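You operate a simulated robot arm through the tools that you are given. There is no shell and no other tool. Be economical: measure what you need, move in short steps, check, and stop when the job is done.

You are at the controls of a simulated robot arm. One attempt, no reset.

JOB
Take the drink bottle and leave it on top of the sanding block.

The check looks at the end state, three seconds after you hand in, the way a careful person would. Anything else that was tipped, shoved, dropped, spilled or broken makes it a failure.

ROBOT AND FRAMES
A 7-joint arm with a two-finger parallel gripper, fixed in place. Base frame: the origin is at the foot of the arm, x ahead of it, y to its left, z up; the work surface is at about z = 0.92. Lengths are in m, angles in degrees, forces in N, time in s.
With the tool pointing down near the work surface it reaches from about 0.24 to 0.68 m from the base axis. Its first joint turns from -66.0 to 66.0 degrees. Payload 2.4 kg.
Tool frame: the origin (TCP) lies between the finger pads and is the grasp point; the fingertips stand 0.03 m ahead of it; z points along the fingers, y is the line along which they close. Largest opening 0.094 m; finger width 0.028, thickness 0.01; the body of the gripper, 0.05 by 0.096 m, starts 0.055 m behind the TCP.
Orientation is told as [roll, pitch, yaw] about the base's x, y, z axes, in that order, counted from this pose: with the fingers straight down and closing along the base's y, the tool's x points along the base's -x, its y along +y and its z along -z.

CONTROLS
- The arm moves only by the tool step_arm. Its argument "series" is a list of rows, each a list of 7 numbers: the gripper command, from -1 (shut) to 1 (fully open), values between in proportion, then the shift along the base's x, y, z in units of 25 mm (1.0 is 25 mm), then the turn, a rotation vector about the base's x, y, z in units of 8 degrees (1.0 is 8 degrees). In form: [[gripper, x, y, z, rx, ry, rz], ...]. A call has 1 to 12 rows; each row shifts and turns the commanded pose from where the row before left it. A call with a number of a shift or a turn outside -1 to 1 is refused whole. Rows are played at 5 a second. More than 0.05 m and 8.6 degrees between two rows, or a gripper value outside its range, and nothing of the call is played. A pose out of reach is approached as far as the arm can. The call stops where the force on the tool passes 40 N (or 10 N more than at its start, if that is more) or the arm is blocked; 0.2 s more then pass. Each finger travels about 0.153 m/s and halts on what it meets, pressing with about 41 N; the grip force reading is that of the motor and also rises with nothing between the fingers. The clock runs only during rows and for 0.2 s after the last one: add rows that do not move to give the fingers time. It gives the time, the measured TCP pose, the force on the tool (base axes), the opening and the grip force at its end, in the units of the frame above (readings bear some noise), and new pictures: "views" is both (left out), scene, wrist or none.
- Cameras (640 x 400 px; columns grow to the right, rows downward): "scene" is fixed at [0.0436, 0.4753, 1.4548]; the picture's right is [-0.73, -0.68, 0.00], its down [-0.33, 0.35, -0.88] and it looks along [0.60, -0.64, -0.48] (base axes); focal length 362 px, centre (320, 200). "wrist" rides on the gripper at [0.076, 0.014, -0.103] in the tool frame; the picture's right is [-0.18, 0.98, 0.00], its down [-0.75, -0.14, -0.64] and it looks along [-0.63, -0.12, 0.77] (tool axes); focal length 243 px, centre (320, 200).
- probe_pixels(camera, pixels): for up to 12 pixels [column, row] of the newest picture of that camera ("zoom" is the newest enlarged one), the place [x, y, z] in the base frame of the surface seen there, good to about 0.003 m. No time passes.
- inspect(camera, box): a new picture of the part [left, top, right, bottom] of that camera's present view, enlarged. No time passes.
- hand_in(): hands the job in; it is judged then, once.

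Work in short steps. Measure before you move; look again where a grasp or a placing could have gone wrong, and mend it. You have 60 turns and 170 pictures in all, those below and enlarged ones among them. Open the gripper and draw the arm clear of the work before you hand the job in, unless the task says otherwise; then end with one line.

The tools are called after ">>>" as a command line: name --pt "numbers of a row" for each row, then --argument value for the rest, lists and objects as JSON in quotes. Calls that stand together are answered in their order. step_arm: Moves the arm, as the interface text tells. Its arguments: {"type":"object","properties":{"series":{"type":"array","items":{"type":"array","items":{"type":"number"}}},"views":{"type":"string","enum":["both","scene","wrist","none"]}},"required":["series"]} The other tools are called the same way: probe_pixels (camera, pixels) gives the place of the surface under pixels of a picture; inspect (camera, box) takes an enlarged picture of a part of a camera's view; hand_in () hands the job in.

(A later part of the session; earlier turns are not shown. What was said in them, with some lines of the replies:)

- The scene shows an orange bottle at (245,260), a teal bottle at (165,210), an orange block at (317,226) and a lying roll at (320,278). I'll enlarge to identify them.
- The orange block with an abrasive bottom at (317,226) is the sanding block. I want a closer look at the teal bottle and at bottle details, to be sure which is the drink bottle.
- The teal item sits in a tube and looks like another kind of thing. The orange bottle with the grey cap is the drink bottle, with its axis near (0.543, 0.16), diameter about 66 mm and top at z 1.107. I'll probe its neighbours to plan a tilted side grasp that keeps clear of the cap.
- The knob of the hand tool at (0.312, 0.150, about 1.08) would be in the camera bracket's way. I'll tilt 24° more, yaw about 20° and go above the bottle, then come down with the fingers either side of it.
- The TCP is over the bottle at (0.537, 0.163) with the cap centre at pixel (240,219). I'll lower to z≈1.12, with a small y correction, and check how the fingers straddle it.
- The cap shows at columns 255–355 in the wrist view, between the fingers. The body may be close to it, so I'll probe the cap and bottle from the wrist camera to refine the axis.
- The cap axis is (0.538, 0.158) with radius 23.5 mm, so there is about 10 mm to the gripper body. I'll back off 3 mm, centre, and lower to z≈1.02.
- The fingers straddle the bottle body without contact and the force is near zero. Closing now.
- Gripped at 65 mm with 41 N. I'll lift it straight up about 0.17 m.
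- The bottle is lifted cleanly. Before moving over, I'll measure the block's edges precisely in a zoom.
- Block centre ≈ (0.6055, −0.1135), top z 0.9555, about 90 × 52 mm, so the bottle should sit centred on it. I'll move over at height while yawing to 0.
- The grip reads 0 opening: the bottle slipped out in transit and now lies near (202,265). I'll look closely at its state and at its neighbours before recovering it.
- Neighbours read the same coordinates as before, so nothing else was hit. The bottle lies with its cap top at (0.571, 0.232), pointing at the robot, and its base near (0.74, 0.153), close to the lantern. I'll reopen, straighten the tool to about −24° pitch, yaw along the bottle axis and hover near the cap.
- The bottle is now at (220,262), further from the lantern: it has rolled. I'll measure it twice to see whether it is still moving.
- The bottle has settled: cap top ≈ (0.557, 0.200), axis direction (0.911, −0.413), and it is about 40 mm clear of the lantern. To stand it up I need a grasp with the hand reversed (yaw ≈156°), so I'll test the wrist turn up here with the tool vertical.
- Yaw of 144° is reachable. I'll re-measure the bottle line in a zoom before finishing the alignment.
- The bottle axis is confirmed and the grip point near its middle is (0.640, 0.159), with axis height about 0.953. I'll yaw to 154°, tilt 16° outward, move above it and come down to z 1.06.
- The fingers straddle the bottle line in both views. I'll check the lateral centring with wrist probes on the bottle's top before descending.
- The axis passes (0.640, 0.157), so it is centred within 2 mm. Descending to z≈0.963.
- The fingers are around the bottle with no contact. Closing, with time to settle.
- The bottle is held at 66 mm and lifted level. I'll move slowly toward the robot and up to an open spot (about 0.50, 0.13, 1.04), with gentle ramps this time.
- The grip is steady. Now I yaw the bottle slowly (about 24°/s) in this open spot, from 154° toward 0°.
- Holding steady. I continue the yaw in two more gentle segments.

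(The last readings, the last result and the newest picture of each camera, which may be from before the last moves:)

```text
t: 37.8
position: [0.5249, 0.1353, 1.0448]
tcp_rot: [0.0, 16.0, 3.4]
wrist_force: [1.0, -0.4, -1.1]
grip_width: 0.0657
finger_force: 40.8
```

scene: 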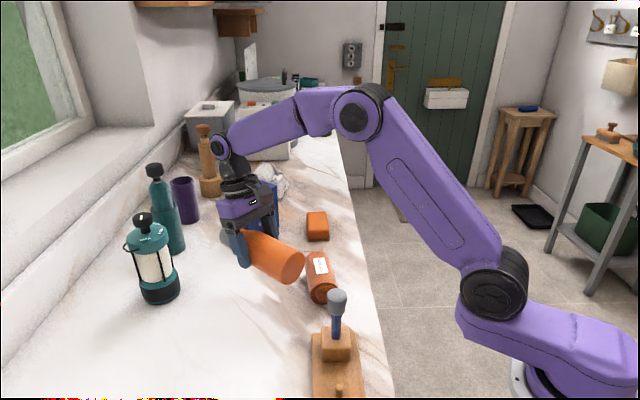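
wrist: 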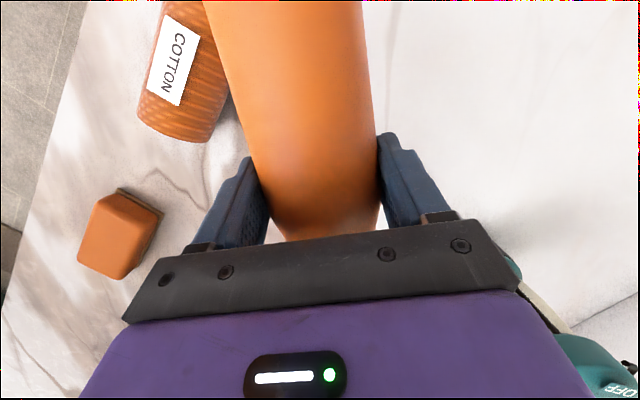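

The bottle now points cap-away from the robot and is still firmly held. I'll slide slowly toward −y and up, to stay clear of the hand tool's knob when I pitch.

>>> step_arm --pt "-1 0 -0.1 0.1 0 0 0" --pt "-1 0 -0.2 0.2 0 0 0" --pt "-1 0 -0.3 0.25 0 0 0" --pt "-1 0 -0.35 0.25 0 0 0" --pt "-1 0 -0.4 0.25 0 0 0" --pt "-1 0 -0.4 0.25 0 0 0" --pt "-1 0 -0.4 0.25 0 0 0" --pt "-1 0 -0.4 0.25 0 0 0" --pt "-1 0 -0.4 0.25 0 0 0" --pt "-1 0 -0.35 0.2 0 0 0" --pt "-1 0 -0.25 0.1 0 0 0" --pt "-1 0 -0.15 0 0 0 0" --views "scene"

>>> step_arm --pt "-1 0 -0.1 0 0 0 0" --pt "-1 0 -0.2 0 0 0 0" --pt "-1 0 -0.3 0 0 0 0" --pt "-1 0 -0.4 0 0 0 0" --pt "-1 0 -0.45 0 0 0 0" --pt "-1 0 -0.45 0 0 0 0" --pt "-1 0 -0.45 0 0 0 0" --pt "-1 0 -0.45 0 0 0 0" --pt "-1 0 -0.45 0 0 0 0" --pt "-1 0 -0.4 0 0 0 0" --pt "-1 0 -0.3 0 0 0 0" --pt "-1 0 -0.15 0 0 0 0"

```text
t: 40.4
position: [0.5252, 0.0429, 1.1044]
tcp_rot: [-0.1, 16.0, 3.4]
wrist_force: [-0.4, -0.6, -0.8]
grip_width: 0.0657
finger_force: 40.9
```

scene: 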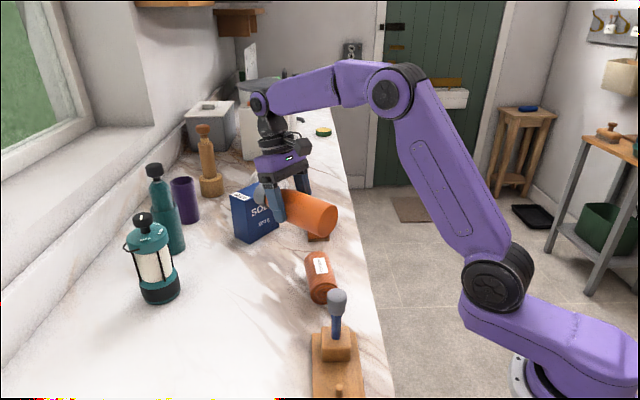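

```text
t: 43.0
position: [0.525, -0.0593, 1.1034]
tcp_rot: [0.0, 16.0, 3.4]
wrist_force: [0.1, -0.1, 0.1]
grip_width: 0.0653
finger_force: 40.7
```

scene: 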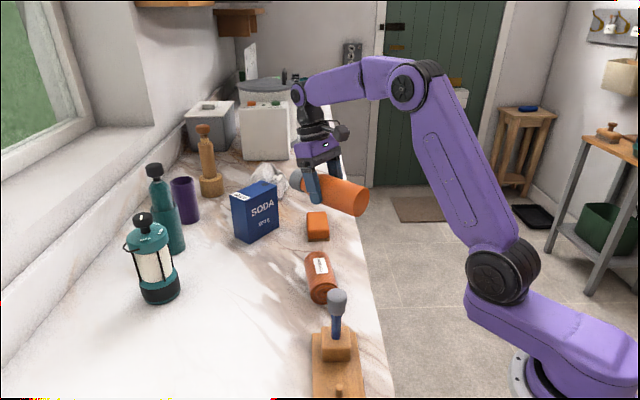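
wrist: 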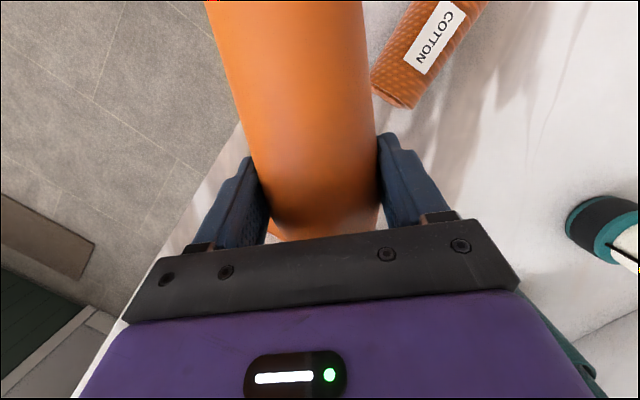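

The grip is steady. Now I stand the bottle up by pitching about −90° slowly here; its base will stay at z ≥ 1.0, above everything near.

>>> step_arm --pt "-1 0 0 0.1 0.012 -0.2 0" --pt "-1 0 0 0.1 0.024 -0.4 0" --pt "-1 0 0 0.1 0.03 -0.5 0" --pt "-1 0 0 0 0.03 -0.5 0" --pt "-1 0 0 0 0.03 -0.5 0" --pt "-1 0 0 0 0.03 -0.5 0" --pt "-1 0 0 0 0.03 -0.5 0" --pt "-1 0 0 0 0.03 -0.5 0" --pt "-1 0 0 0 0.03 -0.5 0" --pt "-1 0 0 0 0.03 -0.5 0" --pt "-1 0 0 0 0.024 -0.4 0" --pt "-1 0 0 0 0.012 -0.2 0"

```text
t: 45.6
position: [0.525, -0.0584, 1.1108]
tcp_rot: [0.0, -25.6, 3.4]
wrist_force: [-0.1, 0.5, -0.6]
grip_width: 0.0654
finger_force: 40.8
```

scene: 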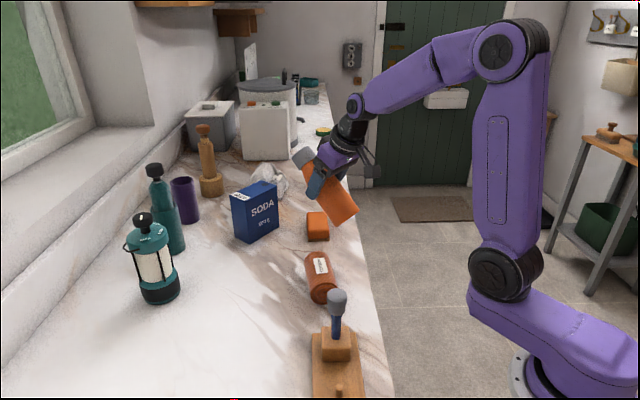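
wrist: 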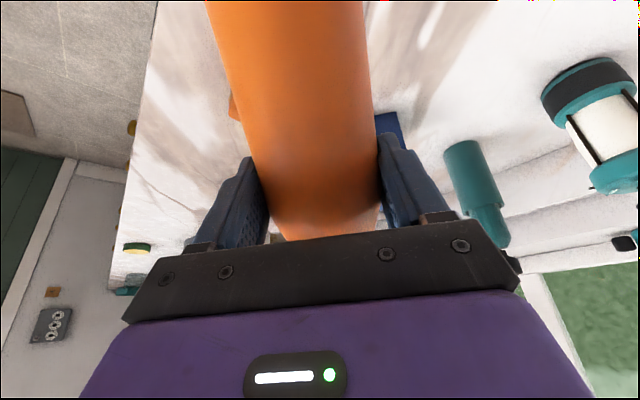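

Halfway through and secure. I continue to −74°.

>>> step_arm --pt "-1 0 0 0 0.02 -0.3 0" --pt "-1 0 0 0 0.03 -0.5 0" --pt "-1 0 0 0 0.035 -0.6 0" --pt "-1 0 0 0 0.035 -0.6 0" --pt "-1 0 0 0 0.035 -0.6 0" --pt "-1 0 0 0 0.035 -0.6 0" --pt "-1 0 0 0 0.035 -0.6 0" --pt "-1 0 0 0 0.035 -0.6 0" --pt "-1 0 0 0 0.035 -0.6 0" --pt "-1 0 0 0 0.03 -0.5 0" --pt "-1 0 0 0 0.02 -0.35 0" --pt "-1 0 0 0 0.01 -0.2 0"

>>> inspect --camera "scene" --box '[240, 110, 420, 260]'

```text
t: 48.2
position: [0.5249, -0.0581, 1.111]
tcp_rot: [0.1, -74.2, 3.3]
wrist_force: [0.6, -0.3, -0.9]
grip_width: 0.0654
finger_force: 41.0
```

scene: 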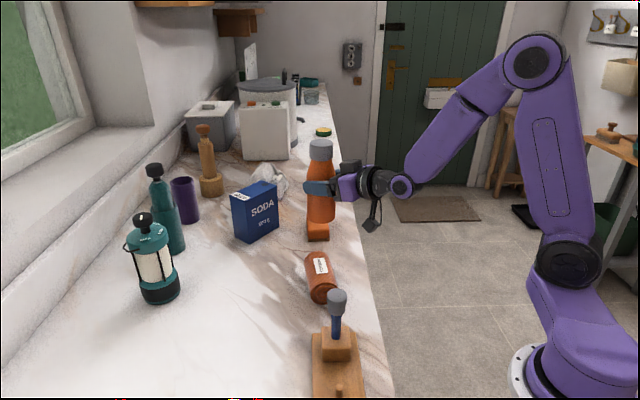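
wrist: 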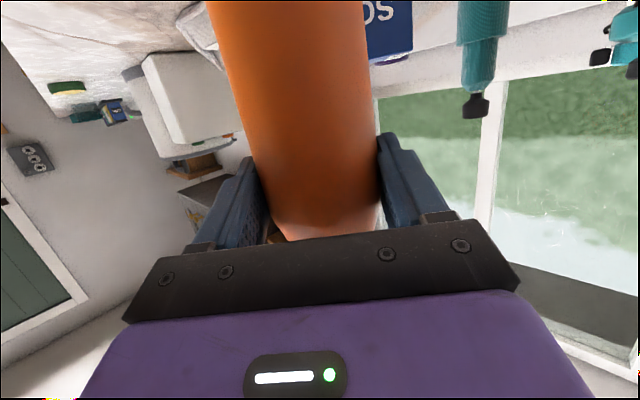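

```text
2.67 times, centred on (330, 185) of scene
```

zoom: 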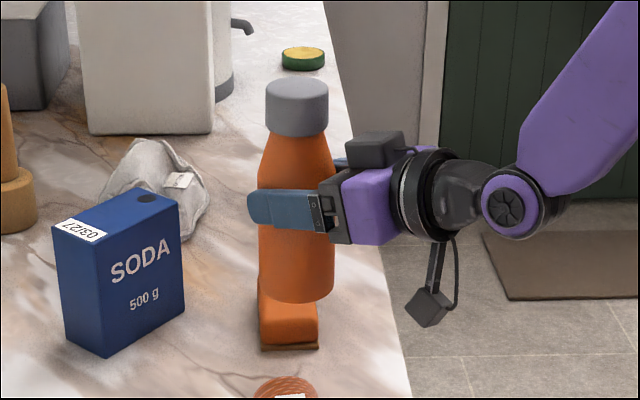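

The bottle is upright. I'll measure its axis, tilt and bottom height while held.

>>> probe_pixels --camera "zoom" --pixels '[[297, 86], [270, 120], [297, 120], [324, 120], [264, 172], [297, 172], [325, 165], [263, 260], [297, 260], [330, 260], [297, 298], [285, 285]]'

>>> probe_pixels --camera "wrist" --pixels '[[230, 60], [260, 60], [290, 60], [320, 60], [355, 60], [260, 150], [285, 150], [310, 150], [340, 150], [370, 150], [300, 10], [320, 225]]'

```text
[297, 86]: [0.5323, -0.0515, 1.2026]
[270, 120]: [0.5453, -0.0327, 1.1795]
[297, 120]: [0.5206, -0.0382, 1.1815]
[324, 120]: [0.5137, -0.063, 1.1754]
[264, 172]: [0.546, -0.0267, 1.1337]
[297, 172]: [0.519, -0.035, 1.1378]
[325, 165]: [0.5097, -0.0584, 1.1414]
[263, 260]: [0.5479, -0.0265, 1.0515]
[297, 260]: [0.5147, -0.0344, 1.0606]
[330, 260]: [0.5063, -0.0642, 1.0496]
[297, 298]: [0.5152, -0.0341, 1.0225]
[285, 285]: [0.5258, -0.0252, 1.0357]
```

```text
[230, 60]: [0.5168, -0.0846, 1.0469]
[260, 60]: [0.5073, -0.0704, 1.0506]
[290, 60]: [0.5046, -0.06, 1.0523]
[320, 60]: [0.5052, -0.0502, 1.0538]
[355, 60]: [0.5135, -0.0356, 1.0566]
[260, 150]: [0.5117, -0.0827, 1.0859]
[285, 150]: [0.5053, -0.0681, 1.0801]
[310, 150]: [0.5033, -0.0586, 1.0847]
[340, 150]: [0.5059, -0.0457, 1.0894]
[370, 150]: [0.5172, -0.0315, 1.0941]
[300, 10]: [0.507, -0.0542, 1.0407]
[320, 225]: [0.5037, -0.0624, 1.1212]
```

The bottle is upright within about 1.5°, axis (0.536, −0.057), bottom at about 1.016. I'll move slowly by (+0.069, −0.0565) so the axis is over the block centre.

>>> step_arm --pt "-1 0.1 -0.08 0 0 0 0" --pt "-1 0.2 -0.15 0 0 0 0" --pt "-1 0.27 -0.22 0 0 0 0" --pt "-1 0.3 -0.25 0 0 0 0" --pt "-1 0.3 -0.25 0 0 0 0" --pt "-1 0.3 -0.25 0 0 0 0" --pt "-1 0.3 -0.25 0 0 0 0" --pt "-1 0.3 -0.25 0 0 0 0" --pt "-1 0.3 -0.25 0 0 0 0" --pt "-1 0.22 -0.18 0 0 0 0" --pt "-1 0.12 -0.1 0 0 0 0" --pt "-1 0.05 -0.03 0 0 0 0"

>>> inspect --camera "scene" --box '[260, 130, 380, 250]'

```text
t: 50.8
position: [0.5939, -0.1156, 1.1112]
tcp_rot: [0.0, -74.1, 3.2]
wrist_force: [-0.5, -0.1, -1.0]
grip_width: 0.0653
finger_force: 40.6
```

scene: 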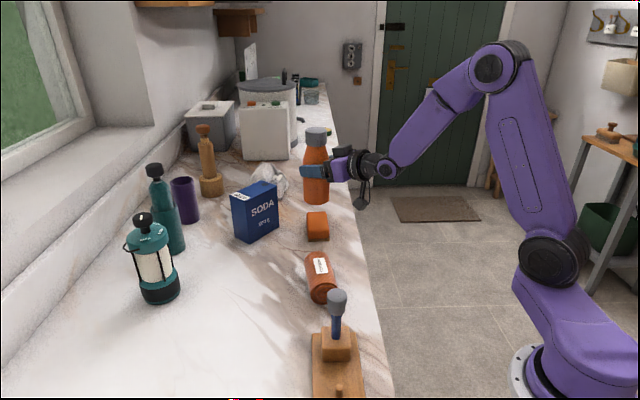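
wrist: 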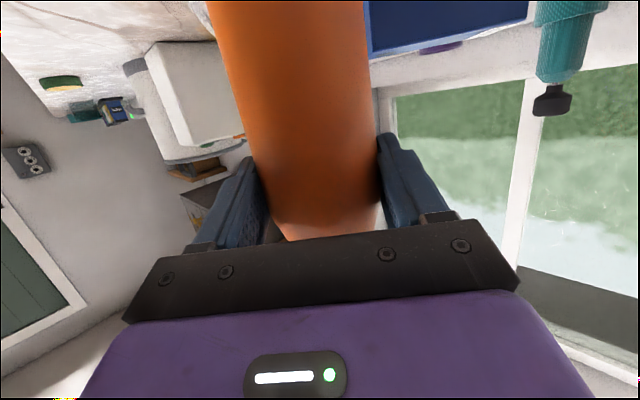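

```text
3.33 times, centred on (320, 190) of scene
```

zoom: 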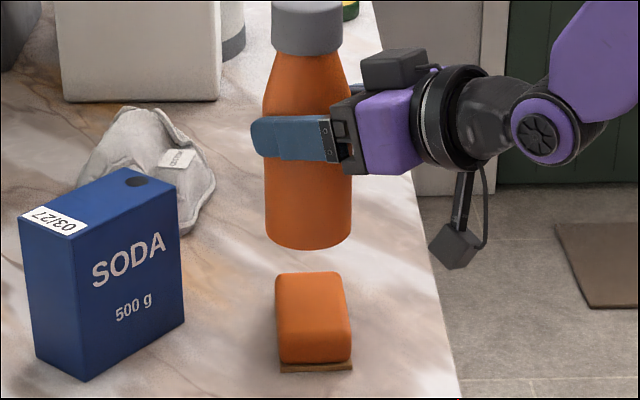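

The bottle looks lined up over the block, with the TCP at (0.594, −0.116). I'll lower to a gap of about 12 mm and check again.

>>> step_arm --pt "-1 0 0.04 -0.2 0 0 0" --pt "-1 0 0 -0.35 0 0 0" --pt "-1 0 0 -0.4 0 0 0" --pt "-1 0 0 -0.4 0 0 0" --pt "-1 0 0 -0.3 0 0 0" --pt "-1 0 0 -0.2 0 0 0" --pt "-1 0 0 -0.1 0 0 0"

>>> inspect --camera "scene" --box '[260, 140, 380, 260]'

>>> probe_pixels --camera "zoom" --pixels '[[305, 30], [285, 60], [308, 60], [330, 60], [270, 235], [308, 240], [346, 235], [308, 255], [280, 300], [315, 310], [345, 300], [315, 285]]'

```text
t: 52.4
position: [0.5936, -0.114, 1.0629]
tcp_rot: [-0.1, -74.1, 3.4]
wrist_force: [-0.2, 0.2, -0.7]
grip_width: 0.0651
finger_force: 41.1
```

scene: 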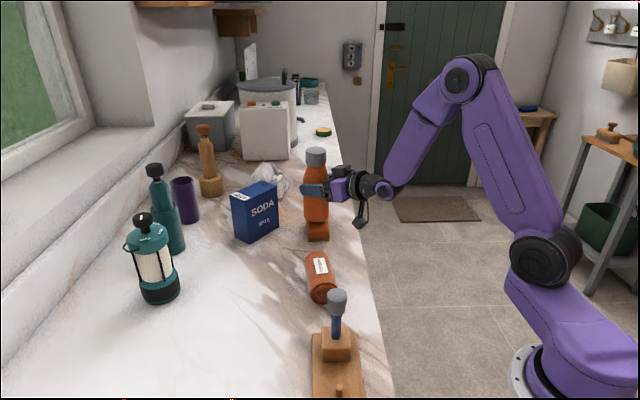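
wrist: 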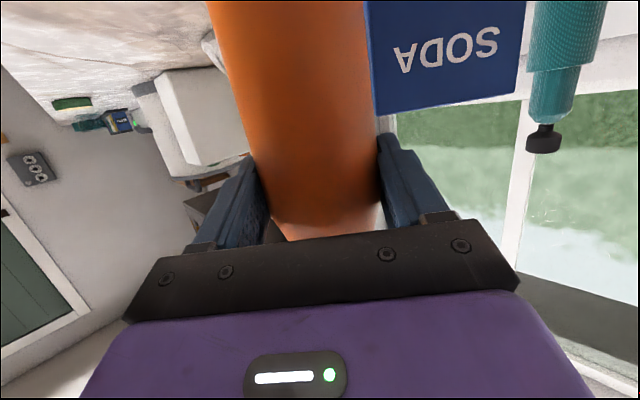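

```text
3.33 times, centred on (320, 200) of scene
```

zoom: 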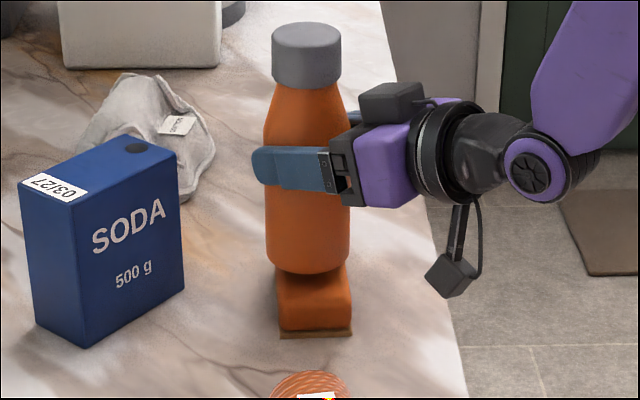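

```text
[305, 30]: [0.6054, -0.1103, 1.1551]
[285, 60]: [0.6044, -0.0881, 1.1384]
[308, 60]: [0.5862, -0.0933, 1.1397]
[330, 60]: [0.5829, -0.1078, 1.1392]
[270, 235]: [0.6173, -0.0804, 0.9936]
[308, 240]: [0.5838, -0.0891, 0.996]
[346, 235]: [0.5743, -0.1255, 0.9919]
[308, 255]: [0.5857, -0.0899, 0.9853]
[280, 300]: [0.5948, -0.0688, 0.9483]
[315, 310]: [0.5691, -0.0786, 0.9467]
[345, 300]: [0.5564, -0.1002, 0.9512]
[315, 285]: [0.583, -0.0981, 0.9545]
```

The axis is (0.606, −0.112), within 2 mm of the block centre, with a gap of about 13 mm. Lowering in small steps while watching the force.

>>> step_arm --pt "-1 0 0 -0.15 0 0 0" --pt "-1 0 0 -0.12 0 0 0" --pt "-1 0 0 -0.1 0 0 0" --pt "-1 0 0 -0.08 0 0 0" --pt "-1 0 0 0 0 0 0" --views "scene"

>>> inspect --camera "scene" --box '[290, 190, 350, 250]'

```text
t: 53.6
position: [0.5941, -0.1132, 1.0499]
tcp_rot: [0.0, -74.2, 3.3]
wrist_force: [-0.3, 0.7, -1.3]
grip_width: 0.0652
finger_force: 40.9
```

scene: 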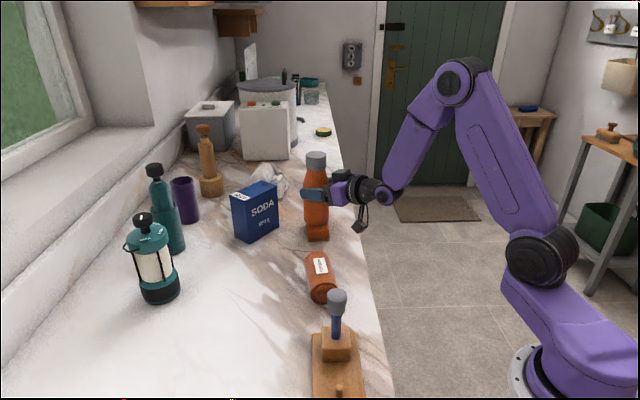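

```text
6.67 times, centred on (320, 220) of scene
```

zoom: 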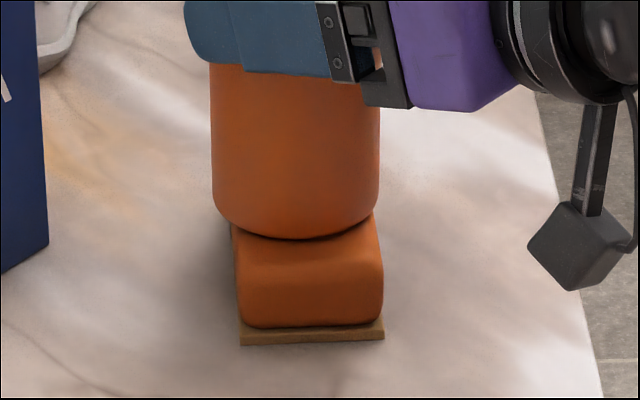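

No clear contact force yet, so I continue down in 1 mm steps.

>>> step_arm --pt "-1 0 0 -0.04 0 0 0" --pt "-1 0 0 0 0 0 0" --views "none"

>>> step_arm --pt "-1 0 0 -0.04 0 0 0" --pt "-1 0 0 0 0 0 0" --views "none"

```text
t: 54.2
position: [0.5958, -0.1147, 1.0493]
tcp_rot: [0.0, -74.2, 3.4]
wrist_force: [-1.0, 0.3, 1.5]
grip_width: 0.0651
finger_force: 41.2
```

```text
t: 54.8
position: [0.5935, -0.1143, 1.0503]
tcp_rot: [0.0, -74.4, 3.4]
wrist_force: [-3.1, -0.6, 11.3]
grip_width: 0.0649
finger_force: 40.9
```

Contact shows 11 N upward, so the bottle is seated. Opening gradually.

>>> step_arm --pt "0.4 0 0 0 0 0 0" --pt "0.45 0 0 0 0 0 0" --pt "0.55 0 0 0 0 0 0" --pt "0.7 0 0 0 0 0 0" --pt "1 0 0 0 0 0 0" --pt "1 0 0 0 0 0 0"

>>> inspect --camera "scene" --box '[260, 140, 380, 260]'

```text
t: 56.2
position: [0.5928, -0.1139, 1.0489]
tcp_rot: [0.0, -74.1, 3.5]
wrist_force: [0.4, 0.1, -0.3]
grip_width: 0.0942
finger_force: 0.2
```

scene: 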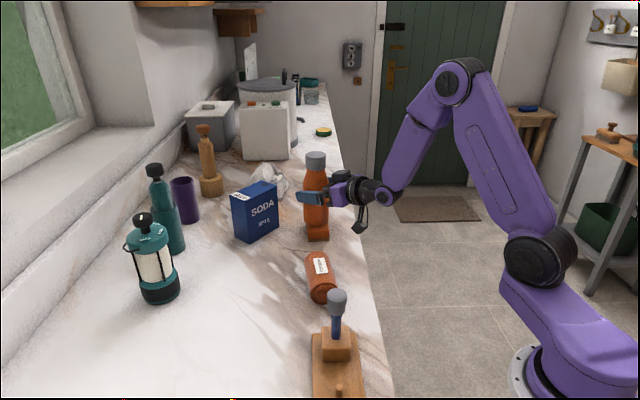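
wrist: 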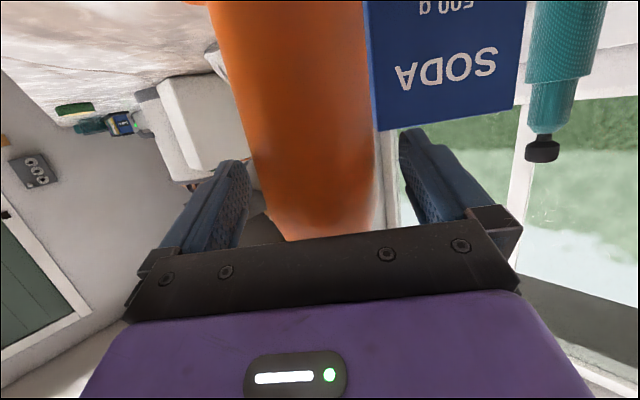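

```text
3.33 times, centred on (320, 200) of scene
```

zoom: 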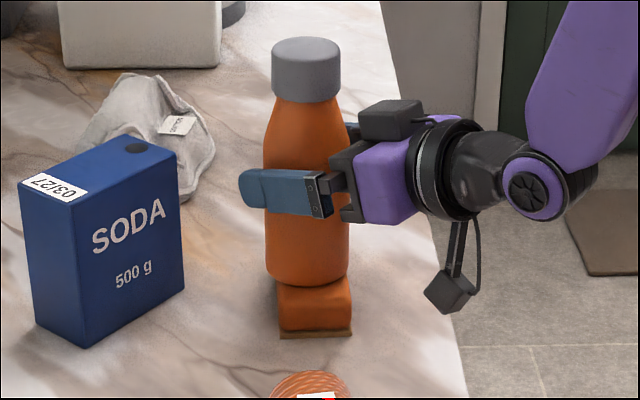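

It is released and standing. I'll back straight out along the tool's forward line.

>>> step_arm --pt "1 -0.2 -0.01 0 0 0 0" --pt "1 -0.4 -0.02 0 0 0 0" --pt "1 -0.6 -0.03 0 0 0 0" --pt "1 -0.8 -0.05 0 0 0 0" --pt "1 -0.8 -0.05 0 0 0 0" --pt "1 -0.8 -0.05 0 0 0 0" --pt "1 -0.8 -0.05 0.3 0 0 0" --pt "1 -0.5 0 0.8 0 0 0" --pt "1 0 0 1 0 0.5 0" --pt "1 0 0 1 0 0.8 0" --pt "1 0 0 1 0 0.8 0" --pt "1 0 0 0.5 0 0 0"

>>> inspect --camera "scene" --box '[260, 140, 380, 260]'

>>> probe_pixels --camera "zoom" --pixels '[[305, 45], [285, 75], [308, 75], [330, 75], [270, 235], [308, 240], [346, 235], [280, 310], [315, 320], [345, 310]]'

>>> probe_pixels --camera "scene" --pixels '[[160, 260], [165, 290], [143, 216], [276, 215], [236, 205], [318, 262], [312, 290], [337, 293]]'

```text
t: 58.8
position: [0.4719, -0.1214, 1.1641]
tcp_rot: [1.7, -57.3, 1.7]
wrist_force: [1.2, -0.2, 0.2]
grip_width: 0.0938
finger_force: 0.1
```

scene: 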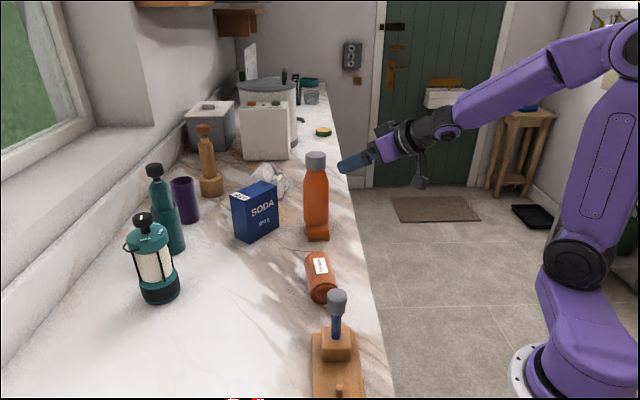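
wrist: 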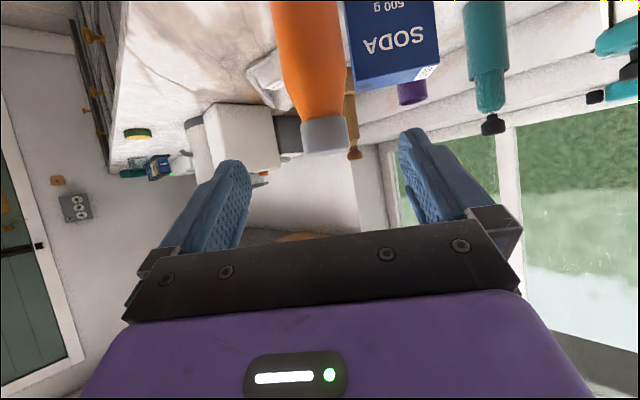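

```text
3.33 times, centred on (320, 200) of scene
```

zoom: 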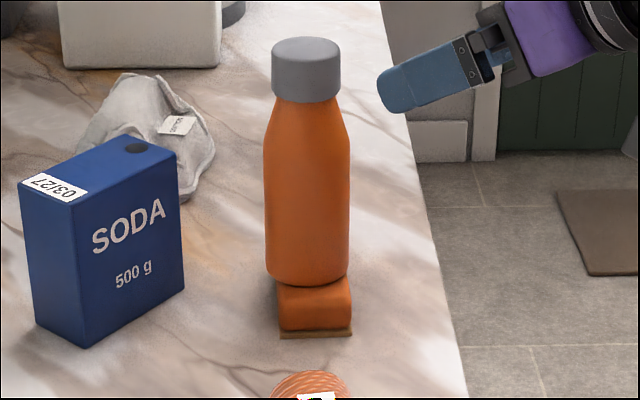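

```text
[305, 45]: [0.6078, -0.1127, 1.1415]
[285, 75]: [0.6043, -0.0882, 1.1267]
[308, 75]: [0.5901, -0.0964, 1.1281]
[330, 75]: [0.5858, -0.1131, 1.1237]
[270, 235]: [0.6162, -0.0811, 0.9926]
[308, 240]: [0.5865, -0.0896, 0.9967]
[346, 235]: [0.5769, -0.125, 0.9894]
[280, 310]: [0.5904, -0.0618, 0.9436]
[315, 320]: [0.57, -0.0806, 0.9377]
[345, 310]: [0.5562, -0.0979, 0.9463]
```

```text
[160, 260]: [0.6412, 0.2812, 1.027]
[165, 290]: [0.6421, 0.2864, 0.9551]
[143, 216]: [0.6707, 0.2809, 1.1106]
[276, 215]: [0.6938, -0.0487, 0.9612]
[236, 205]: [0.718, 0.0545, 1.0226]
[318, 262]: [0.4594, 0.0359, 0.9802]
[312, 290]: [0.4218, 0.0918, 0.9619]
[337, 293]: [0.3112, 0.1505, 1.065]
```

The bottle stands upright on the block with its top at z 1.1415, which matches the block top plus the bottle height. The lantern, soda box, cotton roll and knob read the same positions as at the start, and the arm is clear, so I'm handing in.

>>> hand_in

```text
The job is handed in.
```

The orange drink bottle is standing upright and centred on the sanding block. I dropped it once in transit: it rolled on the counter and touched nothing I could detect, and I picked it up again. The lantern, soda box, cotton roll and hand tool measure where they were at the start.
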